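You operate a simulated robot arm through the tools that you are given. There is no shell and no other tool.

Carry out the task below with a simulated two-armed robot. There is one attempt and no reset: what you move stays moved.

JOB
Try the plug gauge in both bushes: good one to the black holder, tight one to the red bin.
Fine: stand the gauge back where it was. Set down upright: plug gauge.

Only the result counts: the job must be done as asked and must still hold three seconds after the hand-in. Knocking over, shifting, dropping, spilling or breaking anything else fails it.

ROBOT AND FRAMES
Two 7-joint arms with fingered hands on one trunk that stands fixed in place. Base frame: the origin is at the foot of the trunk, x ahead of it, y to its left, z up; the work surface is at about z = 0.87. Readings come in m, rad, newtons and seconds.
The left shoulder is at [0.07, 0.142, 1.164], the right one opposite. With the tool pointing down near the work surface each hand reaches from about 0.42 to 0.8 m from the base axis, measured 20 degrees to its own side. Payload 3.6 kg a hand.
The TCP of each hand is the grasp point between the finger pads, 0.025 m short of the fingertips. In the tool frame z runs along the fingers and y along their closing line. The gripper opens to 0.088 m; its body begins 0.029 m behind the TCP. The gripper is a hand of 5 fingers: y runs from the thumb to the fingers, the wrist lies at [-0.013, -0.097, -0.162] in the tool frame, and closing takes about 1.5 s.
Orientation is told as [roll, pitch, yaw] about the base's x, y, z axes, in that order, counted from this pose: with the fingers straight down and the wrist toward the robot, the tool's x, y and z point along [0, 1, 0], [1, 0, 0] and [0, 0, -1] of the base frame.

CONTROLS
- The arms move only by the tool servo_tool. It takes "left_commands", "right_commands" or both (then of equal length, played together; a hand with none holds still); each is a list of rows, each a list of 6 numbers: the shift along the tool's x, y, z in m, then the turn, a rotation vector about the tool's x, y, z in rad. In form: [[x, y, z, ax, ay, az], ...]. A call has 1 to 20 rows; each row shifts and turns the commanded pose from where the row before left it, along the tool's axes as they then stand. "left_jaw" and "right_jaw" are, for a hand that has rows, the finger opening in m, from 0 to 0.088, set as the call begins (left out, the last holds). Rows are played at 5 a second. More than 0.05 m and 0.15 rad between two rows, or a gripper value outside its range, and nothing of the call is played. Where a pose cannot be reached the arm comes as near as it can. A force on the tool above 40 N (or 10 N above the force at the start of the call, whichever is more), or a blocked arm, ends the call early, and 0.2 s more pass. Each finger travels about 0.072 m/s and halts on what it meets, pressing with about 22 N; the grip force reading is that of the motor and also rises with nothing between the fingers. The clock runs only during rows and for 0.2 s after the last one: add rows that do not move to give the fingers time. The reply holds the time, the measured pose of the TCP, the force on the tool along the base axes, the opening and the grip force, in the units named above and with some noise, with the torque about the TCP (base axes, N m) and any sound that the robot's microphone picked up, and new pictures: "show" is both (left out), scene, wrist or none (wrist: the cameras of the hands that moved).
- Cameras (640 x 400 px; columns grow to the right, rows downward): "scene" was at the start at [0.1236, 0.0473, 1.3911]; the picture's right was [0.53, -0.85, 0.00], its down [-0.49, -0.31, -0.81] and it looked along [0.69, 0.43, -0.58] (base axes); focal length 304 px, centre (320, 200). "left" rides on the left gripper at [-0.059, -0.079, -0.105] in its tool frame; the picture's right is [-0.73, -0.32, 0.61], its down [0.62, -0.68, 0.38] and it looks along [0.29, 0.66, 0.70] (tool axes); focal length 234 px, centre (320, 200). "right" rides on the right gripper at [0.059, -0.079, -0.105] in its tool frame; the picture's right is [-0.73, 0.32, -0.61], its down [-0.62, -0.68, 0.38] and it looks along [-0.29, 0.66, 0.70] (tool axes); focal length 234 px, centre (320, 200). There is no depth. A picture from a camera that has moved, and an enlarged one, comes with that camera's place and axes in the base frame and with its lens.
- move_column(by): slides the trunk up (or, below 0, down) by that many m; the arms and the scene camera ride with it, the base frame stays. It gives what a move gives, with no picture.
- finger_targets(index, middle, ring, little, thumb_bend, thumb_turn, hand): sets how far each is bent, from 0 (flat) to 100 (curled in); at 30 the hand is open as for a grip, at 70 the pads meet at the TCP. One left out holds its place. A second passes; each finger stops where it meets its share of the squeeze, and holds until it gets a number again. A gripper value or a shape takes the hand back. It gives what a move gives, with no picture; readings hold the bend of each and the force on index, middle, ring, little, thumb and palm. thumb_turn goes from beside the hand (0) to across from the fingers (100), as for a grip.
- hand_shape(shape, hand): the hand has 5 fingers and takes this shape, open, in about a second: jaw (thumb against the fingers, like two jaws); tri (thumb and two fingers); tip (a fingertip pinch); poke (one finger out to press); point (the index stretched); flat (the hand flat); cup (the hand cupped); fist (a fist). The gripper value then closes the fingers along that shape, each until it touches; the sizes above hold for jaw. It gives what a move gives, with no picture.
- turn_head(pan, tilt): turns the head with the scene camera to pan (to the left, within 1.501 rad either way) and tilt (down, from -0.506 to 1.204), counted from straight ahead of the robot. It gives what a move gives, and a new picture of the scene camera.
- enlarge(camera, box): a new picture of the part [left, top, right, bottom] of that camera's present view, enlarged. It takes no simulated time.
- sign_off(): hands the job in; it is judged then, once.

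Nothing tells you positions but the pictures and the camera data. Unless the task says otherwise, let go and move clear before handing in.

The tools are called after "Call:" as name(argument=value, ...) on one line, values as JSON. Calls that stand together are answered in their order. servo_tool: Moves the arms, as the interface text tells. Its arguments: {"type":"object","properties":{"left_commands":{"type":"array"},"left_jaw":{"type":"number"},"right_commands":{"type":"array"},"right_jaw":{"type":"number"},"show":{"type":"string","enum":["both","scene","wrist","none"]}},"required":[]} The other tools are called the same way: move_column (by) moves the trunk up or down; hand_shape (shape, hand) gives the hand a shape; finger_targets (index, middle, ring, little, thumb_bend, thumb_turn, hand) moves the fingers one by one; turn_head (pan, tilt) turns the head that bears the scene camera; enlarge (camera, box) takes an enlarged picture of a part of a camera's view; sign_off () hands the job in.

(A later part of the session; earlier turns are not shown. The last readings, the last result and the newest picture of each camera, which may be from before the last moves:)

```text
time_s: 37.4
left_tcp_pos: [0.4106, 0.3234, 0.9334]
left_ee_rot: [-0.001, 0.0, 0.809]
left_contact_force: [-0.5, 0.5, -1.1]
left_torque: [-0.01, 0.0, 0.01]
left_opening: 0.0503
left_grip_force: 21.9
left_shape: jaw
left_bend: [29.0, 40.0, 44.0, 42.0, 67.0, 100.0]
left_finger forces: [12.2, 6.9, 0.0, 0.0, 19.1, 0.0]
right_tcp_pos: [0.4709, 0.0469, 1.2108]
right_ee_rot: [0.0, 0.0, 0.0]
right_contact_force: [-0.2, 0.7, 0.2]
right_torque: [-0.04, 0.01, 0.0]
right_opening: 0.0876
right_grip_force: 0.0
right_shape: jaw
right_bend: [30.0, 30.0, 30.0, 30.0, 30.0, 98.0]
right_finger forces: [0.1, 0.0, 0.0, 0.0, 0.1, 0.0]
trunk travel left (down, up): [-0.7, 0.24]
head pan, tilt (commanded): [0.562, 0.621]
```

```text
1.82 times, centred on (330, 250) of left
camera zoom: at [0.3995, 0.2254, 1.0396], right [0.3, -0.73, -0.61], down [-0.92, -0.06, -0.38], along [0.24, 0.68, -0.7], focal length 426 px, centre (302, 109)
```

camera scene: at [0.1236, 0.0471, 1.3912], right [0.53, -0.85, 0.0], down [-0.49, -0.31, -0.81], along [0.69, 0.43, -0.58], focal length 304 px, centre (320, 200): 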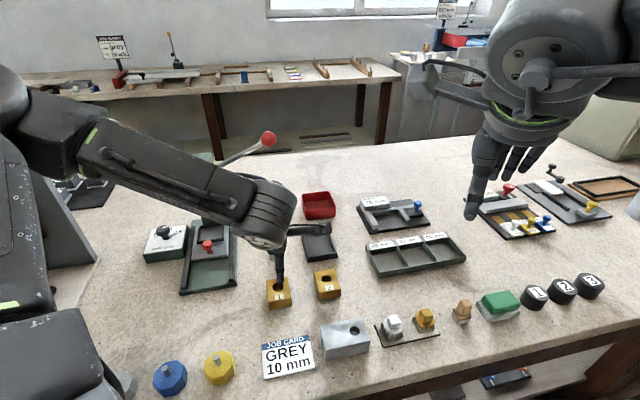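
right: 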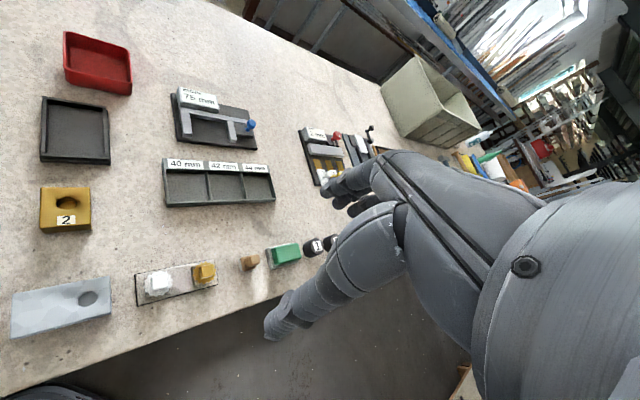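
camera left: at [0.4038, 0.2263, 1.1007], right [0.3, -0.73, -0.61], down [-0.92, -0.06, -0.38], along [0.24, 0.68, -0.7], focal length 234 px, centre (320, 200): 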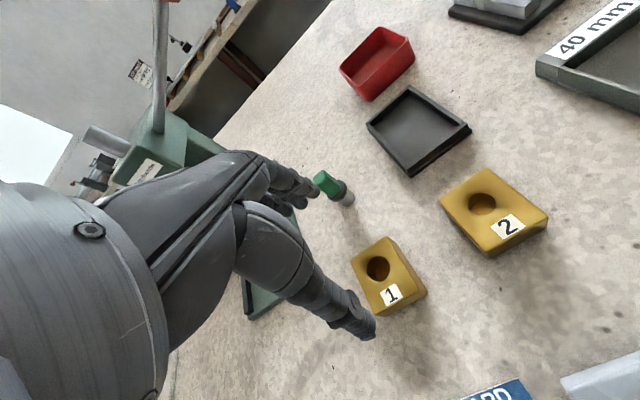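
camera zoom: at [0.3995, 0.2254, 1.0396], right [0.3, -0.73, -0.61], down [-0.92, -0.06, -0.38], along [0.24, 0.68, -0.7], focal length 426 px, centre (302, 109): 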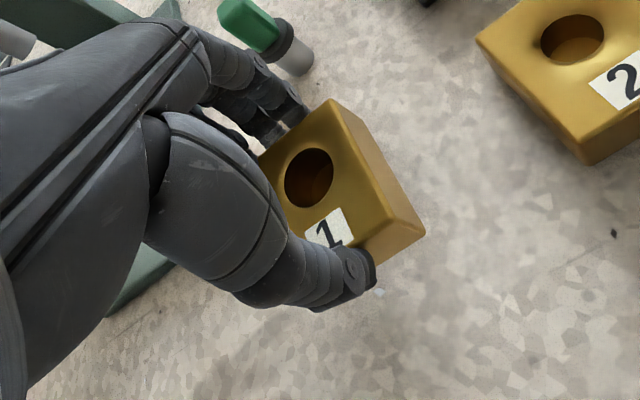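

Bush 1 is held level. I'll lift well above gauge height and carry it across over the black holder.

Call:
servo_tool(left_commands=[[0, 0, -0.02, 0, 0, 0], [0, 0, -0.025, 0, 0, 0], [0, 0, -0.025, 0, 0, 0], [-0.0139, 0.0157, 0, 0, 0, 0], [-0.0139, 0.0157, 0, 0, 0, 0], [-0.0139, 0.0157, 0, 0, 0, 0], [-0.0139, 0.0157, 0, 0, 0, 0], [-0.0139, 0.0157, 0, 0, 0, 0], [-0.0139, 0.0157, 0, 0, 0, 0], [-0.0139, 0.0157, 0, 0, 0, 0], [-0.014, 0.0155, 0, 0, 0, 0], [0, 0, 0, 0, 0, 0], [0, 0, 0, 0, 0, 0]])

Call:
enlarge(camera="scene", box=[250, 180, 350, 270])

Call:
enlarge(camera="left", box=[220, 140, 440, 360])

Call:
enlarge(camera="right", box=[0, 20, 160, 180])

```text
time_s: 40.2
left_tcp_pos: [0.5781, 0.3379, 1.0032]
left_ee_rot: [0.0, 0.001, 0.81]
left_contact_force: [0.3, 0.4, -1.9]
left_torque: [0.0, 0.05, -0.03]
left_opening: 0.0499
left_grip_force: 22.4
left_shape: jaw
left_bend: [29.0, 40.0, 44.0, 42.0, 67.0, 100.0]
left_finger forces: [12.3, 6.9, 0.0, 0.0, 19.3, 0.0]
right_tcp_pos: [0.471, 0.0476, 1.2112]
right_ee_rot: [-0.001, 0.0, 0.0]
right_contact_force: [-0.8, -0.2, -0.3]
right_torque: [-0.03, 0.0, 0.0]
right_opening: 0.0876
right_grip_force: 0.1
right_shape: jaw
right_bend: [30.0, 30.0, 30.0, 30.0, 30.0, 98.0]
right_finger forces: [0.0, 0.1, 0.0, 0.0, 0.0, 0.0]
trunk travel left (down, up): [-0.7, 0.24]
head pan, tilt (commanded): [0.562, 0.621]
camera scene: at [0.124, 0.0473, 1.3911], right [0.53, -0.85, 0.0], down [-0.49, -0.31, -0.81], along [0.69, 0.43, -0.58], focal length 304 px, centre (320, 200)
camera left: at [0.5663, 0.2395, 1.1086], right [0.3, -0.73, -0.61], down [-0.92, -0.06, -0.38], along [0.24, 0.68, -0.7], focal length 234 px, centre (320, 200)
```

scene: 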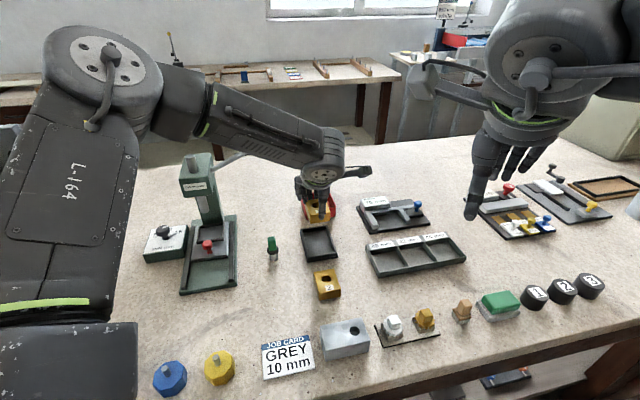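
left: 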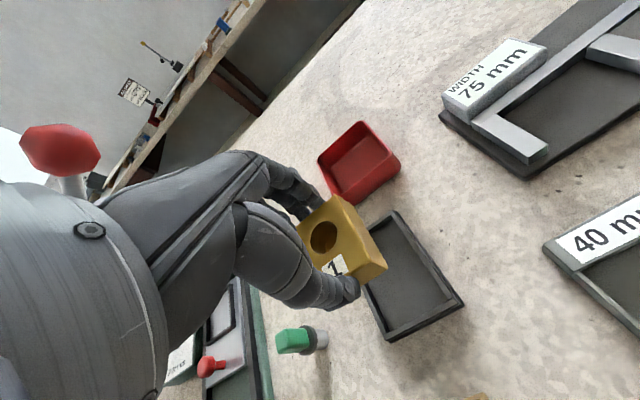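

```text
4.44 times, centred on (300, 225) of scene
camera zoom: at [0.124, 0.0473, 1.3911], right [0.53, -0.85, 0.0], down [-0.49, -0.31, -0.81], along [0.69, 0.43, -0.58], focal length 1353 px, centre (409, 89)
```

zoom: 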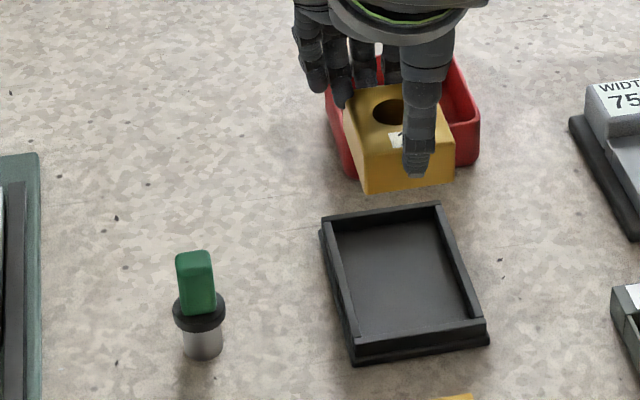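

```text
1.82 times, centred on (330, 250) of left
camera zoom: at [0.5663, 0.2395, 1.1086], right [0.3, -0.73, -0.61], down [-0.92, -0.06, -0.38], along [0.24, 0.68, -0.7], focal length 426 px, centre (302, 109)
```

zoom: 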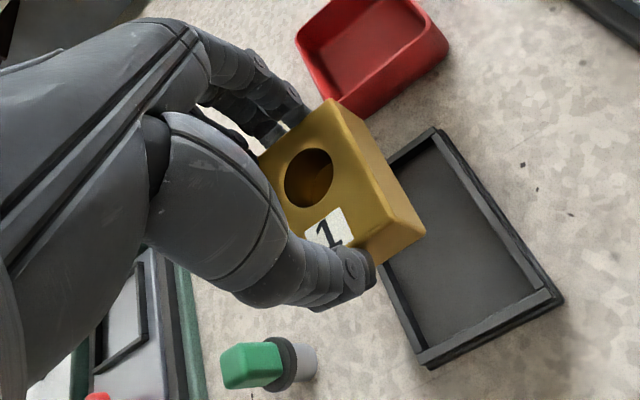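

```text
2.50 times, centred on (80, 100) of right
camera zoom: at [0.3927, 0.1071, 1.3149], right [0.32, -0.73, 0.61], down [-0.68, -0.62, -0.38], along [0.66, -0.29, -0.7], focal length 585 px, centre (920, 450)
```

zoom: 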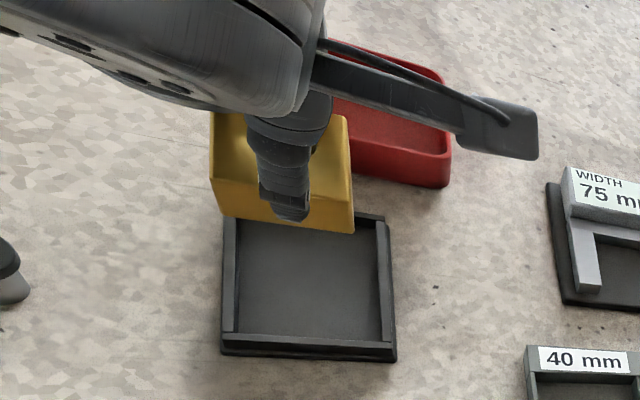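

Bush 1 is centred over the black holder to about 1 mm, and the gauge still stands. I'll lower to just above the rim.

Call:
servo_tool(left_commands=[[0.0003, -0.0013, 0.02, 0, 0, 0], [0, 0, 0.02, 0, 0, 0], [0, 0, 0.02, 0, 0, 0], [0, 0, 0.012, 0, 0, 0], [0, 0, 0, 0, 0, 0], [0, 0, 0, 0, 0, 0]], show="none")

Call:
enlarge(camera="scene", box=[280, 200, 350, 270])

Call:
enlarge(camera="left", box=[220, 140, 440, 360])

Call:
enlarge(camera="right", box=[20, 60, 120, 180])

```text
time_s: 41.6
left_tcp_pos: [0.5771, 0.3372, 0.9306]
left_ee_rot: [0.001, 0.001, 0.807]
left_contact_force: [-0.3, -0.3, -1.5]
left_torque: [0.0, -0.03, -0.02]
left_opening: 0.05
left_grip_force: 22.1
left_shape: jaw
left_bend: [29.0, 40.0, 44.0, 42.0, 67.0, 100.0]
left_finger forces: [12.3, 7.0, 0.1, 0.1, 19.1, 0.0]
right_tcp_pos: [0.4696, 0.0472, 1.2118]
right_ee_rot: [-0.002, -0.002, 0.0]
right_contact_force: [0.0, -0.7, 0.0]
right_torque: [-0.02, -0.04, -0.04]
right_opening: 0.0876
right_grip_force: 0.1
right_shape: jaw
right_bend: [30.0, 30.0, 30.0, 30.0, 30.0, 98.0]
right_finger forces: [0.0, 0.0, 0.0, 0.0, 0.0, 0.0]
trunk travel left (down, up): [-0.7, 0.24]
head pan, tilt (commanded): [0.562, 0.621]
```

```text
5.71 times, centred on (315, 235) of scene
camera zoom: at [0.124, 0.0474, 1.3911], right [0.53, -0.85, 0.0], down [-0.49, -0.31, -0.81], along [0.69, 0.43, -0.58], focal length 1739 px, centre (349, 0)
```

zoom: 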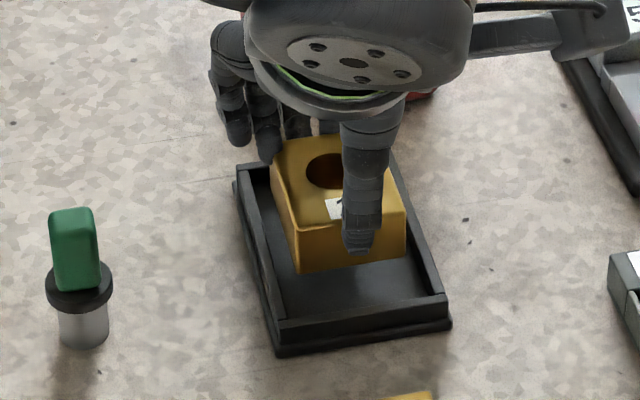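

```text
1.82 times, centred on (330, 250) of left
camera zoom: at [0.5659, 0.2386, 1.0368], right [0.3, -0.73, -0.61], down [-0.92, -0.06, -0.38], along [0.24, 0.68, -0.7], focal length 426 px, centre (302, 109)
```

zoom: 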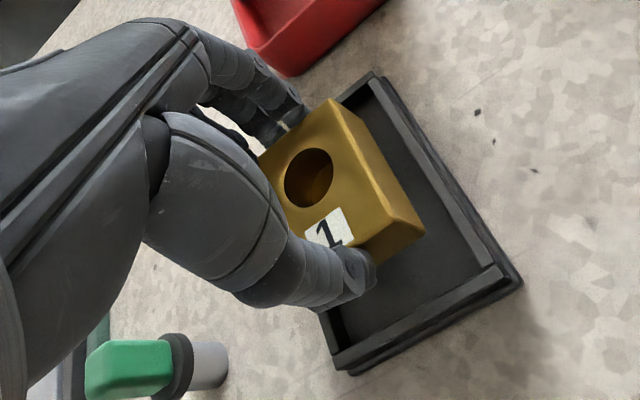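

```text
3.33 times, centred on (70, 120) of right
camera zoom: at [0.3927, 0.1071, 1.3149], right [0.32, -0.73, 0.61], down [-0.68, -0.62, -0.38], along [0.66, -0.29, -0.7], focal length 781 px, centre (1153, 467)
```

zoom: 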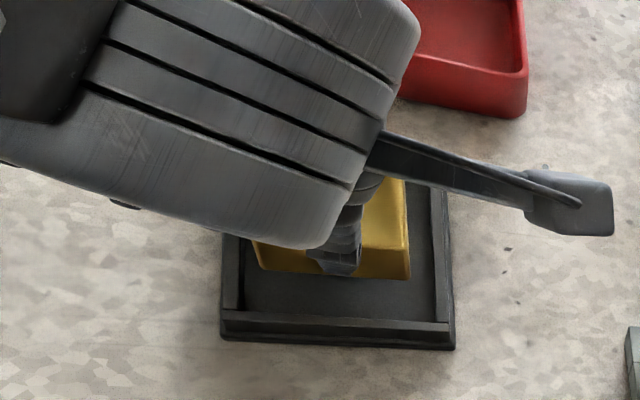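

The bush fits inside the holder walls with room to spare. I'll lower into the holder slowly, watching for contact.

Call:
servo_tool(left_commands=[[0, 0, 0.005, 0, 0, 0], [0, 0, 0.004, 0, 0, 0], [0, 0, 0.003, 0, 0, 0], [0, 0, 0, 0, 0, 0], [0, 0, 0, 0, 0, 0]], show="none")

Call:
enlarge(camera="scene", box=[290, 210, 340, 265])

Call:
enlarge(camera="left", box=[270, 150, 400, 320])

```text
time_s: 42.8
left_tcp_pos: [0.5773, 0.338, 0.9191]
left_ee_rot: [0.001, -0.001, 0.808]
left_contact_force: [0.0, 0.3, -0.9]
left_torque: [0.01, 0.02, 0.03]
left_opening: 0.05
left_grip_force: 21.5
left_shape: jaw
left_bend: [29.0, 40.0, 44.0, 42.0, 67.0, 100.0]
left_finger forces: [12.2, 6.9, 0.1, 0.0, 19.1, 0.0]
right_tcp_pos: [0.4699, 0.0472, 1.2112]
right_ee_rot: [0.0, 0.001, -0.001]
right_contact_force: [-0.1, 0.5, 0.7]
right_torque: [0.0, 0.01, 0.01]
right_opening: 0.0877
right_grip_force: 0.1
right_shape: jaw
right_bend: [30.0, 30.0, 30.0, 30.0, 30.0, 98.0]
right_finger forces: [0.1, 0.0, 0.0, 0.0, 0.0, 0.1]
trunk travel left (down, up): [-0.7, 0.24]
head pan, tilt (commanded): [0.562, 0.621]
```

```text
7.27 times, centred on (315, 238) of scene
camera zoom: at [0.124, 0.0474, 1.3911], right [0.53, -0.85, 0.0], down [-0.49, -0.31, -0.81], along [0.69, 0.43, -0.58], focal length 2214 px, centre (356, -73)
```

zoom: 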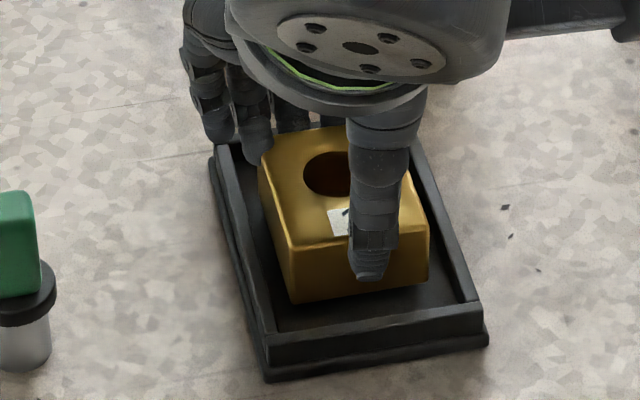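

```text
2.35 times, centred on (335, 235) of left
camera zoom: at [0.5658, 0.2384, 1.0244], right [0.3, -0.73, -0.61], down [-0.92, -0.06, -0.38], along [0.24, 0.68, -0.7], focal length 551 px, centre (285, 118)
```

zoom: 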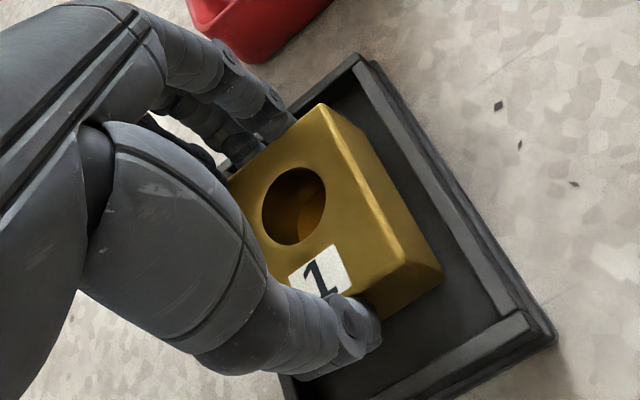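

Still no contact. I'll creep down in small steps.

Call:
servo_tool(left_commands=[[0, 0, 0.001, 0, 0, 0], [0, 0, 0.001, 0, 0, 0], [0, 0, 0.0007, 0, 0, 0], [0, 0, 0, 0, 0, 0]], show="none")

Call:
enlarge(camera="scene", box=[290, 210, 340, 265])

```text
time_s: 43.8
left_tcp_pos: [0.5775, 0.3372, 0.9172]
left_ee_rot: [0.0, -0.002, 0.81]
left_contact_force: [-0.1, 0.2, -1.7]
left_torque: [-0.02, -0.02, 0.0]
left_opening: 0.05
left_grip_force: 22.7
left_shape: jaw
left_bend: [29.0, 40.0, 44.0, 42.0, 67.0, 100.0]
left_finger forces: [12.2, 7.0, 0.0, 0.0, 19.1, 0.1]
right_tcp_pos: [0.4706, 0.0474, 1.2109]
right_ee_rot: [0.001, 0.0, 0.0]
right_contact_force: [0.1, 0.1, 0.5]
right_torque: [-0.02, 0.01, 0.01]
right_opening: 0.0876
right_grip_force: 0.1
right_shape: jaw
right_bend: [30.0, 30.0, 30.0, 30.0, 30.0, 98.0]
right_finger forces: [0.1, 0.0, 0.1, 0.0, 0.0, 0.1]
trunk travel left (down, up): [-0.7, 0.24]
head pan, tilt (commanded): [0.562, 0.621]
```

```text
7.27 times, centred on (315, 238) of scene
camera zoom: at [0.124, 0.0474, 1.3911], right [0.53, -0.85, 0.0], down [-0.49, -0.31, -0.81], along [0.69, 0.43, -0.58], focal length 2214 px, centre (356, -73)
```

zoom: 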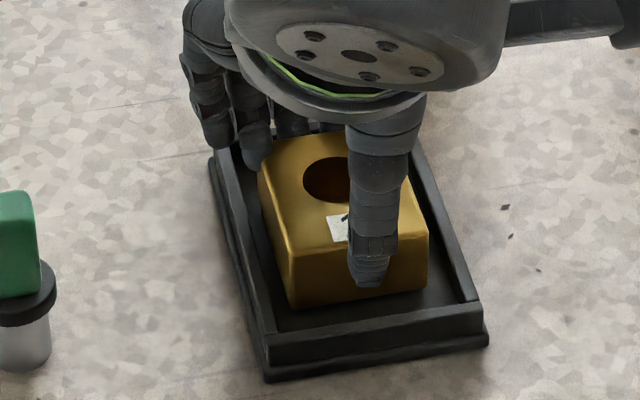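

Call:
servo_tool(left_commands=[[0, 0, 0.0007, 0, 0, 0], [0, 0, 0.0007, 0, 0, 0], [0, 0, 0.0006, 0, 0, 0], [0, 0, 0, 0, 0, 0]], show="none")

Call:
enlarge(camera="scene", box=[290, 210, 340, 265])

```text
time_s: 44.8
left_tcp_pos: [0.5765, 0.3383, 0.9145]
left_ee_rot: [0.001, -0.003, 0.808]
left_contact_force: [2.0, 0.4, 4.9]
left_torque: [0.04, -0.07, -0.01]
left_opening: 0.0496
left_grip_force: 22.0
left_shape: jaw
left_bend: [29.0, 40.0, 44.0, 42.0, 68.0, 100.0]
left_finger forces: [13.2, 7.8, 0.1, 0.1, 19.5, 0.0]
right_tcp_pos: [0.47, 0.0474, 1.2124]
right_ee_rot: [-0.001, 0.0, 0.001]
right_contact_force: [0.0, -0.7, 0.6]
right_torque: [0.0, 0.03, 0.01]
right_opening: 0.0877
right_grip_force: 0.2
right_shape: jaw
right_bend: [30.0, 30.0, 30.0, 30.0, 30.0, 98.0]
right_finger forces: [0.1, 0.0, 0.0, 0.1, 0.0, 0.0]
trunk travel left (down, up): [-0.7, 0.24]
head pan, tilt (commanded): [0.562, 0.621]
```

```text
7.27 times, centred on (315, 238) of scene
camera zoom: at [0.1233, 0.0468, 1.3913], right [0.53, -0.85, 0.0], down [-0.49, -0.31, -0.81], along [0.69, 0.43, -0.58], focal length 2214 px, centre (356, -73)
```

zoom: 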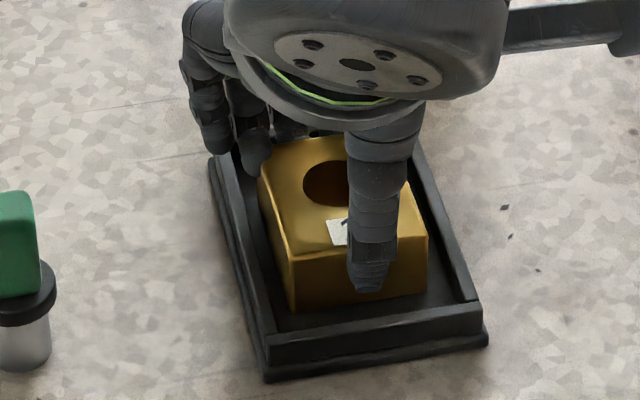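

The bush is seated on the holder floor with a 5 N push and the holder hasn't moved. I'll ease up 2 mm, open only slightly so the fingers don't hit the walls, then lift.

Call:
servo_tool(left_commands=[[0, 0, -0.002, 0, 0, 0], [0, 0, 0, 0, 0, 0]], show="none")

Call:
servo_tool(left_commands=[[0, 0, 0, 0, 0, 0], [0, 0, 0, 0, 0, 0], [0, 0, 0, 0, 0, 0]], left_jaw=0.06, show="none")

Call:
enlarge(camera="scene", box=[290, 210, 340, 265])

Call:
enlarge(camera="left", box=[270, 150, 400, 320])

```text
time_s: 45.4
left_tcp_pos: [0.5759, 0.3362, 0.916]
left_ee_rot: [0.0, 0.002, 0.806]
left_contact_force: [0.2, 0.2, -1.1]
left_torque: [-0.02, 0.0, 0.03]
left_opening: 0.0502
left_grip_force: 21.6
left_shape: jaw
left_bend: [29.0, 40.0, 44.0, 42.0, 68.0, 100.0]
left_finger forces: [12.6, 7.2, 0.0, 0.1, 19.9, 0.0]
right_tcp_pos: [0.471, 0.0475, 1.2105]
right_ee_rot: [0.001, -0.002, 0.0]
right_contact_force: [-0.1, 0.0, 0.4]
right_torque: [-0.01, -0.03, 0.02]
right_opening: 0.0878
right_grip_force: 0.0
right_shape: jaw
right_bend: [30.0, 30.0, 30.0, 30.0, 30.0, 98.0]
right_finger forces: [0.0, 0.0, 0.1, 0.0, 0.1, 0.1]
trunk travel left (down, up): [-0.7, 0.24]
head pan, tilt (commanded): [0.562, 0.621]
```

```text
time_s: 46.2
left_tcp_pos: [0.576, 0.338, 0.9159]
left_ee_rot: [0.001, -0.001, 0.808]
left_contact_force: [0.2, -0.2, -0.5]
left_torque: [0.04, 0.03, -0.03]
left_opening: 0.0598
left_grip_force: 0.0
left_shape: jaw
left_bend: [28.0, 38.0, 35.0, 35.0, 60.0, 100.0]
left_finger forces: [0.1, 0.0, 0.1, 0.0, 0.0, 0.1]
right_tcp_pos: [0.4688, 0.0471, 1.2112]
right_ee_rot: [0.0, 0.0, 0.0]
right_contact_force: [0.2, -0.3, 0.3]
right_torque: [-0.02, 0.0, 0.02]
right_opening: 0.0878
right_grip_force: 0.0
right_shape: jaw
right_bend: [30.0, 30.0, 30.0, 30.0, 30.0, 98.0]
right_finger forces: [0.1, 0.0, 0.0, 0.0, 0.1, 0.1]
trunk travel left (down, up): [-0.7, 0.24]
head pan, tilt (commanded): [0.562, 0.621]
```

```text
7.27 times, centred on (315, 238) of scene
camera zoom: at [0.1238, 0.0472, 1.3911], right [0.53, -0.85, 0.0], down [-0.49, -0.31, -0.81], along [0.69, 0.43, -0.58], focal length 2214 px, centre (356, -73)
```

zoom: 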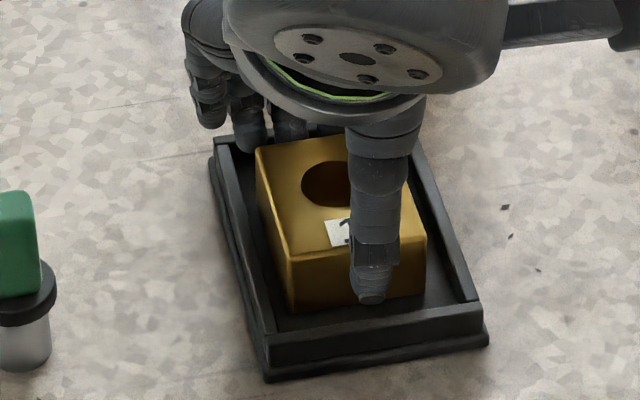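

```text
2.35 times, centred on (335, 235) of left
camera zoom: at [0.5649, 0.2386, 1.0217], right [0.3, -0.73, -0.61], down [-0.92, -0.06, -0.38], along [0.24, 0.68, -0.7], focal length 551 px, centre (285, 118)
```

zoom: 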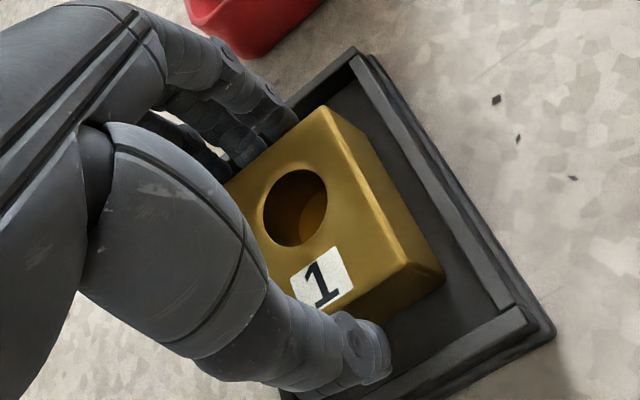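

The fingers are free and the bush rests in the holder. I'll lift slowly and confirm it stays.

Call:
servo_tool(left_commands=[[0, 0, -0.004, 0, 0, 0], [0, 0, -0.006, 0, 0, 0], [0, 0, -0.01, 0, 0, 0], [0, 0, -0.02, 0, 0, 0], [0, 0, -0.025, 0, 0, 0], [0, 0, 0, 0, 0, 0]], show="none")

Call:
enlarge(camera="scene", box=[250, 190, 350, 290])

Call:
enlarge(camera="left", box=[220, 140, 460, 360])

```text
time_s: 47.6
left_tcp_pos: [0.5757, 0.3365, 0.9827]
left_ee_rot: [0.0, 0.0, 0.809]
left_contact_force: [-0.5, 0.1, 1.2]
left_torque: [-0.01, 0.01, -0.01]
left_opening: 0.0596
left_grip_force: 0.0
left_shape: jaw
left_bend: [28.0, 38.0, 34.0, 35.0, 60.0, 100.0]
left_finger forces: [0.0, 0.0, 0.0, 0.0, 0.0, 0.0]
right_tcp_pos: [0.4701, 0.0473, 1.2116]
right_ee_rot: [0.0, 0.001, 0.002]
right_contact_force: [-0.1, -0.2, 0.3]
right_torque: [0.01, -0.03, 0.04]
right_opening: 0.0877
right_grip_force: 0.0
right_shape: jaw
right_bend: [30.0, 30.0, 30.0, 30.0, 30.0, 98.0]
right_finger forces: [0.0, 0.0, 0.0, 0.0, 0.0, 0.0]
trunk travel left (down, up): [-0.7, 0.24]
head pan, tilt (commanded): [0.562, 0.621]
```

```text
4.00 times, centred on (300, 240) of scene
camera zoom: at [0.1241, 0.0474, 1.3911], right [0.53, -0.85, 0.0], down [-0.49, -0.31, -0.81], along [0.69, 0.43, -0.58], focal length 1217 px, centre (400, 40)
```

zoom: 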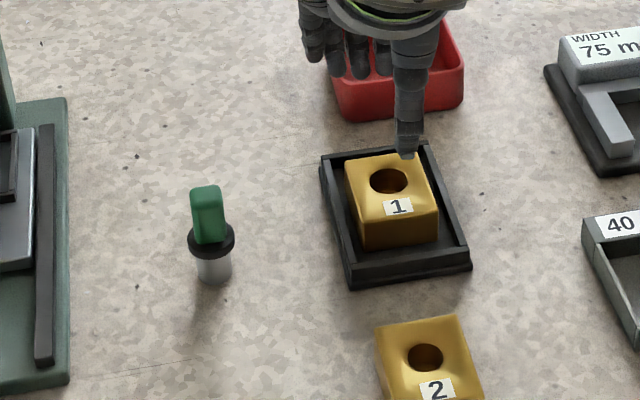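

```text
1.82 times, centred on (340, 250) of left
camera zoom: at [0.5642, 0.2391, 1.0884], right [0.3, -0.73, -0.61], down [-0.92, -0.06, -0.38], along [0.24, 0.68, -0.7], focal length 426 px, centre (284, 109)
```

zoom: 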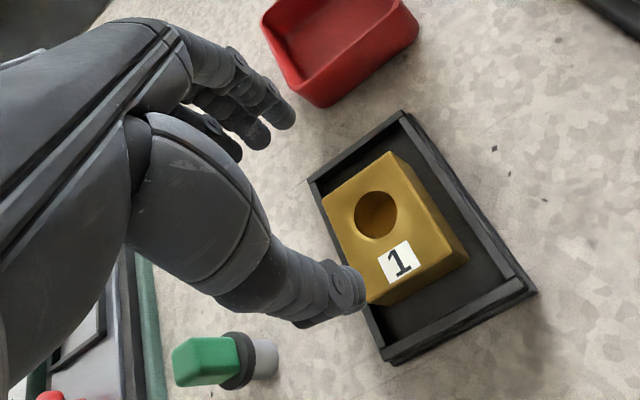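

Bush 1 sits in the black holder, and the holder and gauge haven't moved. Next I'll go over bush 2 with the jaw opened to about 76 mm.

Call:
servo_tool(left_commands=[[0.0021, -0.0212, 0, 0, 0, 0], [0.0021, -0.0212, 0, 0, 0, 0], [0.0021, -0.0212, 0, 0, 0, 0], [0.0021, -0.0212, 0, 0, 0, 0], [0.0021, -0.0212, 0, 0, 0, 0], [0.002, -0.0212, 0, 0, 0, 0], [0, 0, 0.016, 0, 0, 0], [0, 0, 0.016, 0, 0, 0], [0, 0, 0, 0, 0, 0], [0, 0, 0, 0, 0, 0]], left_jaw=0.078)

Call:
enlarge(camera="scene", box=[280, 200, 370, 310])

Call:
enlarge(camera="left", box=[220, 140, 460, 360])

```text
time_s: 49.8
left_tcp_pos: [0.4787, 0.2553, 0.9509]
left_ee_rot: [0.0, 0.001, 0.809]
left_contact_force: [0.4, -0.6, -1.2]
left_torque: [0.03, 0.01, -0.05]
left_opening: 0.0779
left_grip_force: 0.0
left_shape: jaw
left_bend: [29.0, 32.0, 30.0, 32.0, 36.0, 98.0]
left_finger forces: [0.0, 0.1, 0.0, 0.0, 0.0, 0.1]
right_tcp_pos: [0.4701, 0.0484, 1.2117]
right_ee_rot: [0.0, 0.0, 0.0]
right_contact_force: [-0.8, -0.2, 0.1]
right_torque: [0.03, -0.02, 0.01]
right_opening: 0.0878
right_grip_force: 0.1
right_shape: jaw
right_bend: [30.0, 30.0, 30.0, 30.0, 30.0, 98.0]
right_finger forces: [0.0, 0.0, 0.1, 0.1, 0.0, 0.0]
trunk travel left (down, up): [-0.7, 0.24]
head pan, tilt (commanded): [0.562, 0.621]
camera scene: at [0.1238, 0.0473, 1.3911], right [0.53, -0.85, 0.0], down [-0.49, -0.31, -0.81], along [0.69, 0.43, -0.58], focal length 304 px, centre (320, 200)
camera left: at [0.4675, 0.1562, 1.0555], right [0.3, -0.74, -0.61], down [-0.92, -0.06, -0.38], along [0.24, 0.68, -0.7], focal length 234 px, centre (320, 200)
```

scene: 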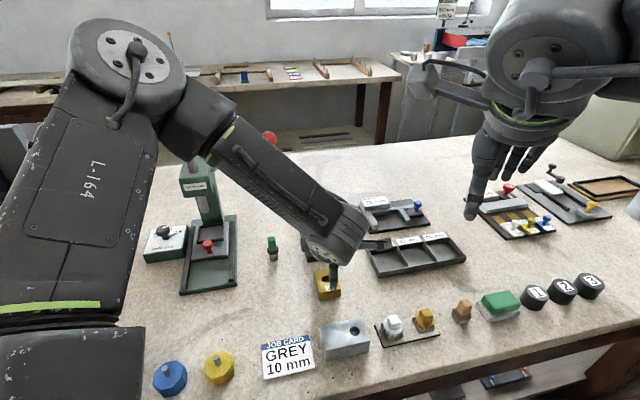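
left: 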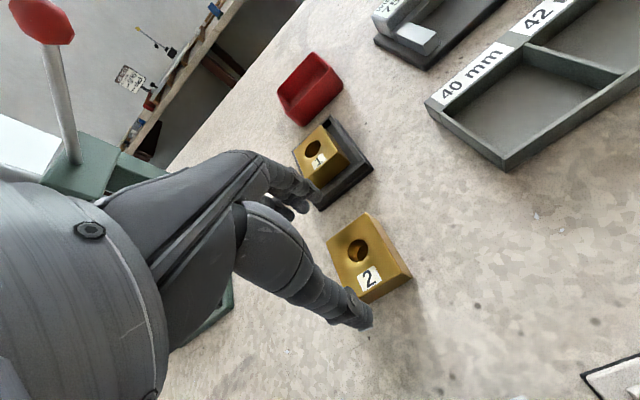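

```text
3.64 times, centred on (325, 255) of scene
camera zoom: at [0.1238, 0.0473, 1.3911], right [0.53, -0.85, 0.0], down [-0.49, -0.31, -0.81], along [0.69, 0.43, -0.58], focal length 1107 px, centre (302, 0)
```

zoom: 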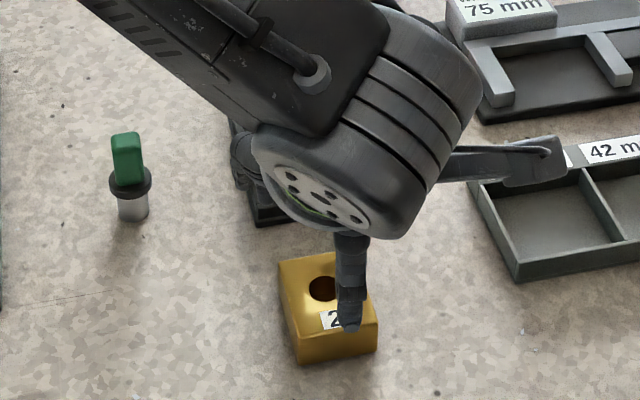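

```text
1.82 times, centred on (340, 250) of left
camera zoom: at [0.4675, 0.1562, 1.0555], right [0.3, -0.74, -0.61], down [-0.92, -0.06, -0.38], along [0.24, 0.68, -0.7], focal length 426 px, centre (284, 109)
```

zoom: 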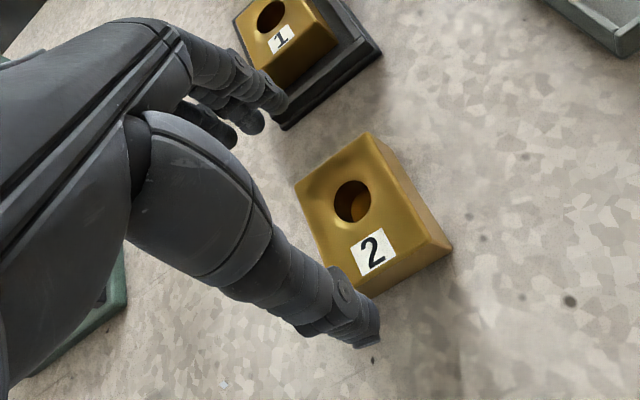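

The hand is centred over bush 2 and the fingers clear the holder by about 2 cm. I'll lower and grip.

Call:
servo_tool(left_commands=[[0, 0, 0.012, 0, 0, 0], [0, 0, 0.012, 0, 0, 0], [0, 0, 0.01, 0, 0, 0], [0, 0, 0.006, 0, 0, 0], [0, 0, 0, 0, 0, 0], [0, 0, 0, 0, 0, 0]], show="none")

Call:
enlarge(camera="left", box=[220, 140, 460, 360])

Call:
enlarge(camera="scene", box=[280, 200, 370, 310])

```text
time_s: 51.2
left_tcp_pos: [0.4796, 0.2538, 0.9096]
left_ee_rot: [0.001, 0.002, 0.807]
left_contact_force: [-0.1, -0.2, -0.9]
left_torque: [0.0, 0.01, -0.01]
left_opening: 0.0781
left_grip_force: 0.1
left_shape: jaw
left_bend: [29.0, 32.0, 30.0, 32.0, 36.0, 98.0]
left_finger forces: [0.0, 0.0, 0.0, 0.0, 0.0, 0.1]
right_tcp_pos: [0.4698, 0.0467, 1.2106]
right_ee_rot: [0.0, 0.0, 0.0]
right_contact_force: [-0.2, -0.6, -0.1]
right_torque: [0.04, -0.03, -0.01]
right_opening: 0.0878
right_grip_force: 0.1
right_shape: jaw
right_bend: [30.0, 30.0, 30.0, 30.0, 30.0, 98.0]
right_finger forces: [0.0, 0.1, 0.0, 0.1, 0.1, 0.0]
trunk travel left (down, up): [-0.7, 0.24]
head pan, tilt (commanded): [0.562, 0.621]
```

```text
1.82 times, centred on (340, 250) of left
camera zoom: at [0.4684, 0.1563, 1.015], right [0.3, -0.73, -0.61], down [-0.92, -0.06, -0.38], along [0.24, 0.68, -0.7], focal length 426 px, centre (284, 109)
```

zoom: 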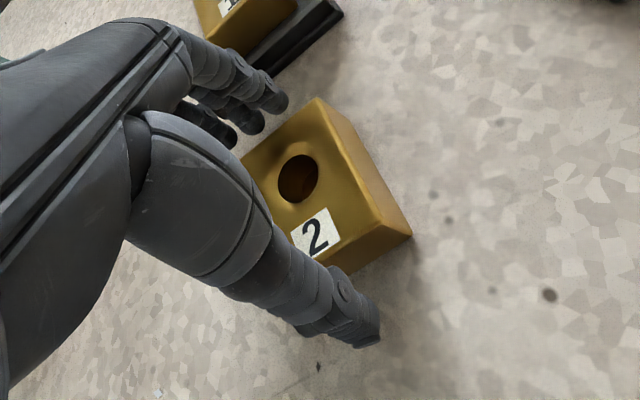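

```text
3.64 times, centred on (325, 255) of scene
camera zoom: at [0.1237, 0.0472, 1.3911], right [0.53, -0.85, 0.0], down [-0.49, -0.31, -0.81], along [0.69, 0.43, -0.58], focal length 1107 px, centre (302, 0)
```

zoom: 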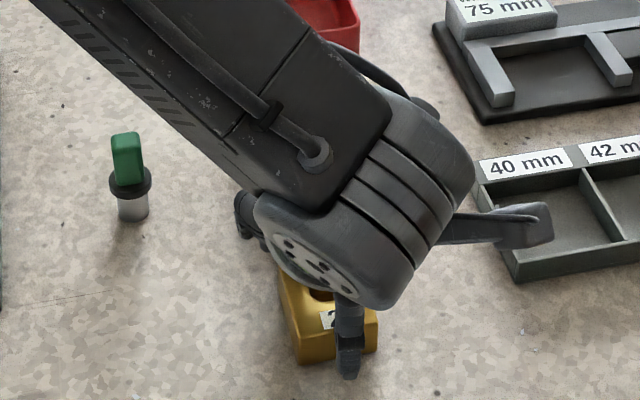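

Call:
servo_tool(left_commands=[[0.001, 0, 0, 0, 0, 0], [0, 0, 0, 0, 0, 0], [0, 0, 0, 0, 0, 0], [0, 0, 0, 0, 0, 0], [0, 0, 0, 0, 0, 0], [0, 0, 0, 0, 0, 0], [0, 0, 0, 0, 0, 0]], left_jaw=0.035, show="none")

Call:
enlarge(camera="left", box=[220, 140, 460, 360])

```text
time_s: 52.8
left_tcp_pos: [0.4784, 0.2553, 0.9104]
left_ee_rot: [0.001, 0.0, 0.807]
left_contact_force: [-0.8, 0.8, 0.0]
left_torque: [-0.01, 0.0, -0.03]
left_opening: 0.0493
left_grip_force: 22.0
left_shape: jaw
left_bend: [73.0, 41.0, 44.0, 43.0, 68.0, 100.0]
left_finger forces: [12.7, 5.3, 0.0, 0.0, 19.1, 0.0]
right_tcp_pos: [0.47, 0.048, 1.2122]
right_ee_rot: [-0.001, 0.0, 0.0]
right_contact_force: [-1.0, -0.2, 0.3]
right_torque: [0.02, -0.01, 0.01]
right_opening: 0.0876
right_grip_force: 0.1
right_shape: jaw
right_bend: [30.0, 30.0, 30.0, 30.0, 30.0, 98.0]
right_finger forces: [0.0, 0.1, 0.1, 0.1, 0.1, 0.0]
trunk travel left (down, up): [-0.7, 0.24]
head pan, tilt (commanded): [0.562, 0.621]
```

```text
1.82 times, centred on (340, 250) of left
camera zoom: at [0.4673, 0.1569, 1.0149], right [0.3, -0.73, -0.61], down [-0.92, -0.06, -0.38], along [0.24, 0.68, -0.7], focal length 426 px, centre (284, 109)
```

zoom: 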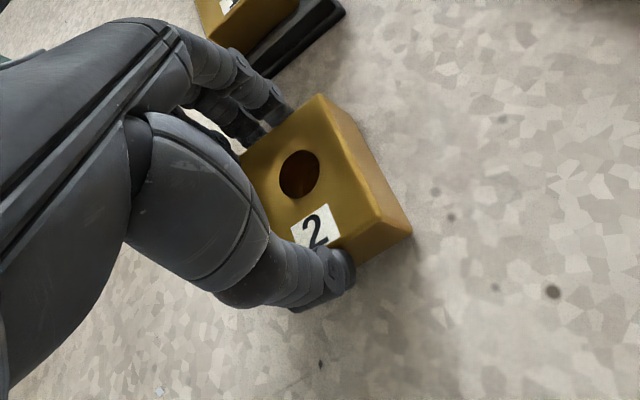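

Bush 2 is gripped with about 19 N. I'll lift and check it's stable.

Call:
servo_tool(left_commands=[[0, 0, -0.005, 0, 0, 0], [0, 0, -0.01, 0, 0, 0], [0, 0, -0.015, 0, 0, 0], [0, 0, -0.02, 0, 0, 0], [0, 0, -0.025, 0, 0, 0], [0, 0, -0.02, 0, 0, 0], [0, 0, 0, 0, 0, 0], [0, 0, 0, 0, 0, 0]], show="scene")

Call:
enlarge(camera="left", box=[220, 140, 460, 360])

Call:
enlarge(camera="scene", box=[280, 170, 390, 300])

```text
time_s: 54.6
left_tcp_pos: [0.4781, 0.2545, 1.005]
left_ee_rot: [-0.001, 0.001, 0.808]
left_contact_force: [0.1, 0.4, -0.9]
left_torque: [-0.04, 0.01, 0.0]
left_opening: 0.049
left_grip_force: 22.1
left_shape: jaw
left_bend: [73.0, 41.0, 44.0, 43.0, 68.0, 100.0]
left_finger forces: [12.9, 5.4, 0.0, 0.0, 19.1, 0.0]
right_tcp_pos: [0.4699, 0.0477, 1.2118]
right_ee_rot: [0.0, 0.0, 0.0]
right_contact_force: [-0.3, 0.1, 0.2]
right_torque: [-0.02, 0.02, -0.05]
right_opening: 0.0879
right_grip_force: 0.1
right_shape: jaw
right_bend: [30.0, 30.0, 30.0, 30.0, 30.0, 98.0]
right_finger forces: [0.0, 0.0, 0.0, 0.0, 0.0, 0.0]
trunk travel left (down, up): [-0.7, 0.24]
head pan, tilt (commanded): [0.562, 0.621]
camera scene: at [0.1238, 0.0474, 1.3911], right [0.53, -0.85, 0.0], down [-0.49, -0.31, -0.81], along [0.69, 0.43, -0.58], focal length 304 px, centre (320, 200)
```

scene: 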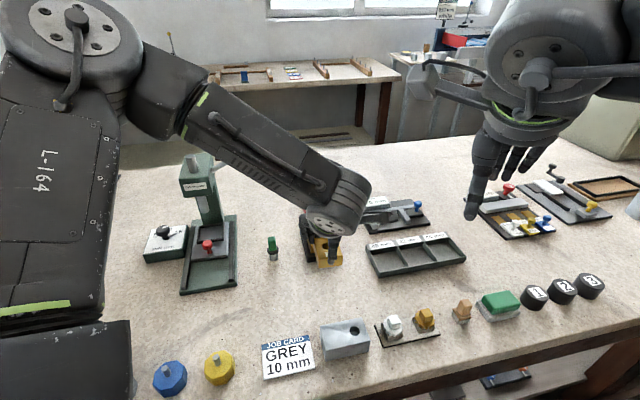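

```text
1.82 times, centred on (340, 250) of left
camera zoom: at [0.4663, 0.1558, 1.1098], right [0.3, -0.73, -0.61], down [-0.92, -0.06, -0.38], along [0.24, 0.68, -0.7], focal length 426 px, centre (284, 109)
```

zoom: 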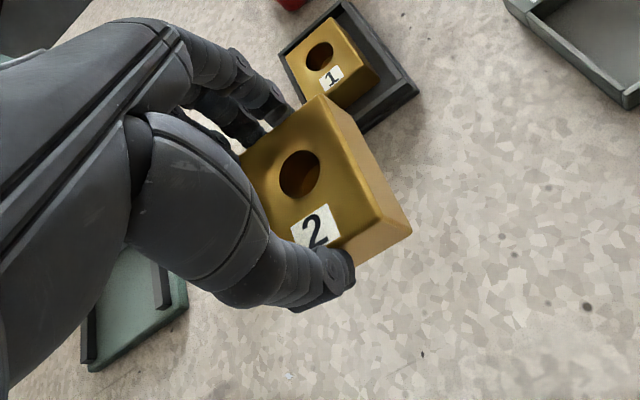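

```text
3.08 times, centred on (335, 235) of scene
camera zoom: at [0.1238, 0.0474, 1.3911], right [0.53, -0.85, 0.0], down [-0.49, -0.31, -0.81], along [0.69, 0.43, -0.58], focal length 936 px, centre (274, 92)
```

zoom: 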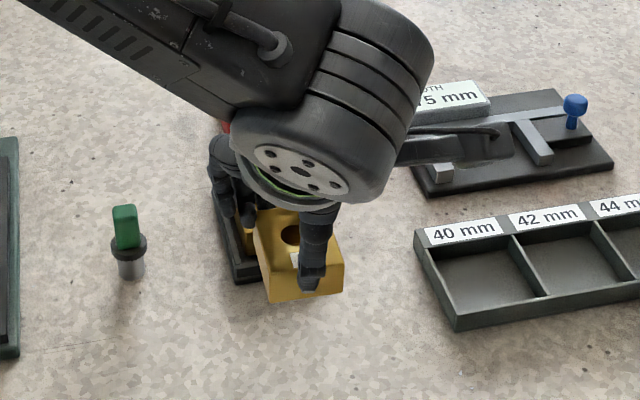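

Bush 2 is held level at a safe height. I'll move it forward via a waypoint right of the press lever, then check before going on to the red bin.

Call:
servo_tool(left_commands=[[-0.0086, 0.0203, 0, 0, 0, 0], [-0.0086, 0.0203, 0, 0, 0, 0], [-0.0086, 0.0203, 0, 0, 0, 0], [-0.0086, 0.0203, 0, 0, 0, 0], [-0.0086, 0.0203, 0, 0, 0, 0], [-0.0086, 0.0204, 0, 0, 0, 0], [-0.0085, 0.0204, 0, 0, 0, 0], [0, 0, 0, 0, 0, 0], [0, 0, 0, 0, 0, 0]])

```text
time_s: 56.6
left_tcp_pos: [0.6215, 0.3175, 1.0058]
left_ee_rot: [-0.001, 0.0, 0.806]
left_contact_force: [0.0, -0.5, -1.3]
left_torque: [-0.06, 0.02, 0.01]
left_opening: 0.0488
left_grip_force: 22.5
left_shape: jaw
left_bend: [73.0, 41.0, 44.0, 43.0, 68.0, 100.0]
left_finger forces: [13.1, 5.4, 0.0, 0.1, 19.1, 0.1]
right_tcp_pos: [0.4711, 0.0479, 1.2112]
right_ee_rot: [0.0, 0.002, 0.002]
right_contact_force: [-0.2, -0.1, 0.1]
right_torque: [-0.02, -0.02, 0.03]
right_opening: 0.0876
right_grip_force: 0.1
right_shape: jaw
right_bend: [30.0, 30.0, 30.0, 30.0, 30.0, 98.0]
right_finger forces: [0.0, 0.0, 0.0, 0.1, 0.2, 0.1]
trunk travel left (down, up): [-0.7, 0.24]
head pan, tilt (commanded): [0.562, 0.621]
camera scene: at [0.124, 0.0473, 1.3911], right [0.53, -0.85, 0.0], down [-0.49, -0.31, -0.81], along [0.69, 0.43, -0.58], focal length 304 px, centre (320, 200)
camera left: at [0.6097, 0.2183, 1.111], right [0.3, -0.73, -0.61], down [-0.92, -0.06, -0.38], along [0.24, 0.68, -0.7], focal length 234 px, centre (320, 200)
```

scene: 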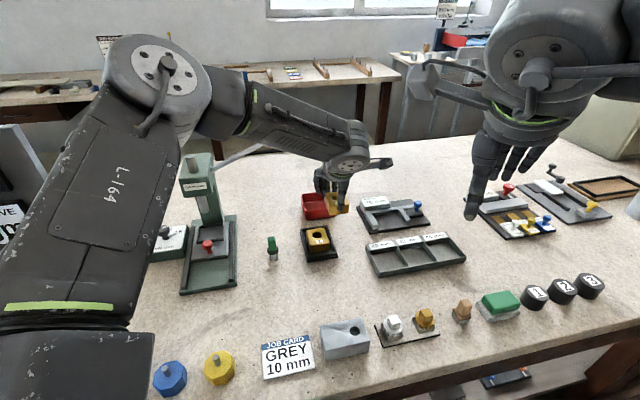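
left: 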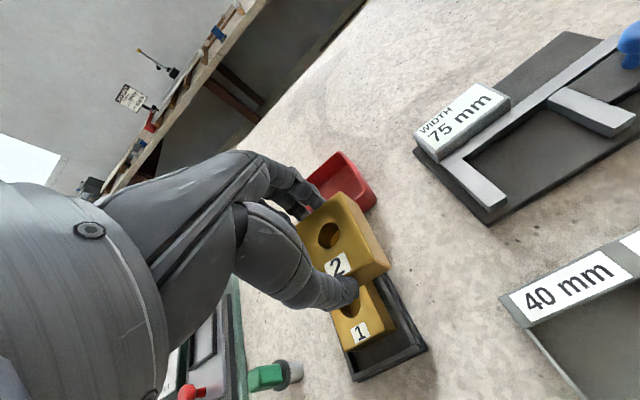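

Everything is clear at the waypoint and the forearm is well in front of the lever. I'll advance over the red bin.

Call:
servo_tool(left_commands=[[0.0023, 0.0204, 0, 0, 0, 0], [0.0023, 0.0204, 0, 0, 0, 0], [0.0023, 0.0204, 0, 0, 0, 0], [0.0023, 0.0204, 0, 0, 0, 0], [0.0024, 0.0204, 0, 0, 0, 0], [0.0024, 0.0203, 0, 0, 0, 0], [0, 0, 0, 0, 0, 0], [0, 0, 0, 0, 0, 0]])

Call:
enlarge(camera="scene", box=[270, 130, 370, 240])

Call:
enlarge(camera="left", box=[220, 140, 460, 360])

```text
time_s: 58.4
left_tcp_pos: [0.6812, 0.4143, 1.0086]
left_ee_rot: [0.0, 0.0, 0.809]
left_contact_force: [0.9, 0.2, -2.4]
left_torque: [0.03, 0.01, -0.03]
left_opening: 0.0489
left_grip_force: 22.0
left_shape: jaw
left_bend: [73.0, 42.0, 44.0, 43.0, 68.0, 100.0]
left_finger forces: [13.2, 5.4, 0.1, 0.0, 19.0, 0.0]
left hand out of reach, approached as far as the arm can: row 5, 6
right_tcp_pos: [0.4715, 0.047, 1.2118]
right_ee_rot: [0.0, 0.0, 0.0]
right_contact_force: [-0.7, -0.7, 0.4]
right_torque: [0.01, -0.02, 0.02]
right_opening: 0.0879
right_grip_force: 0.1
right_shape: jaw
right_bend: [30.0, 30.0, 30.0, 30.0, 30.0, 98.0]
right_finger forces: [0.0, 0.1, 0.0, 0.1, 0.0, 0.0]
trunk travel left (down, up): [-0.7, 0.24]
head pan, tilt (commanded): [0.562, 0.621]
camera scene: at [0.1241, 0.0475, 1.3911], right [0.53, -0.85, 0.0], down [-0.49, -0.31, -0.81], along [0.69, 0.43, -0.58], focal length 304 px, centre (320, 200)
camera left: at [0.67, 0.3169, 1.1141], right [0.3, -0.74, -0.61], down [-0.92, -0.06, -0.38], along [0.24, 0.68, -0.7], focal length 234 px, centre (320, 200)
```

scene: 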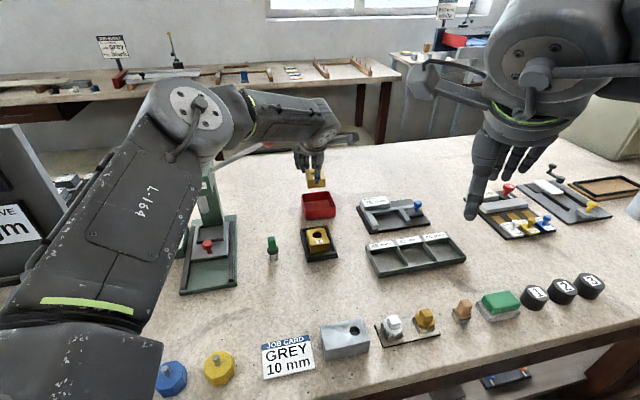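
left: 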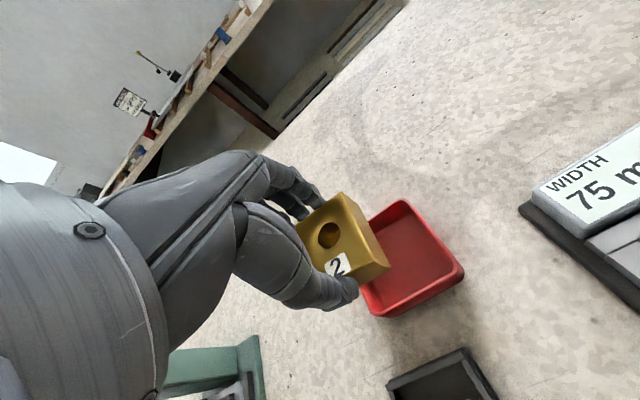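

```text
3.64 times, centred on (320, 185) of scene
camera zoom: at [0.1241, 0.0475, 1.3911], right [0.53, -0.85, 0.0], down [-0.49, -0.31, -0.81], along [0.69, 0.43, -0.58], focal length 1107 px, centre (320, 254)
```

zoom: 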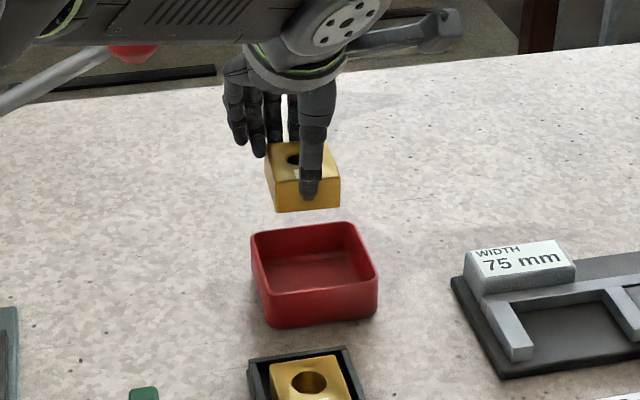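

```text
1.82 times, centred on (340, 250) of left
camera zoom: at [0.67, 0.3169, 1.1141], right [0.3, -0.74, -0.61], down [-0.92, -0.06, -0.38], along [0.24, 0.68, -0.7], focal length 426 px, centre (284, 109)
```

zoom: 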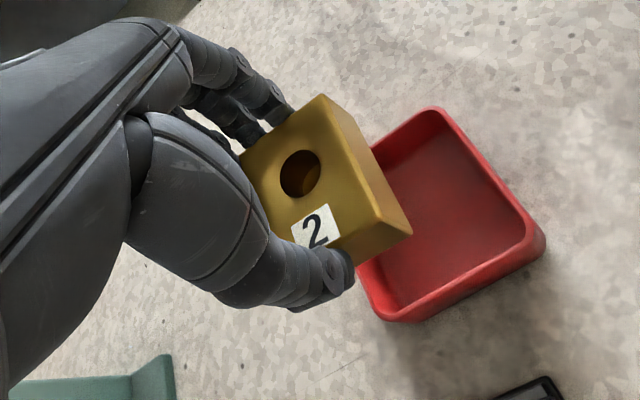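

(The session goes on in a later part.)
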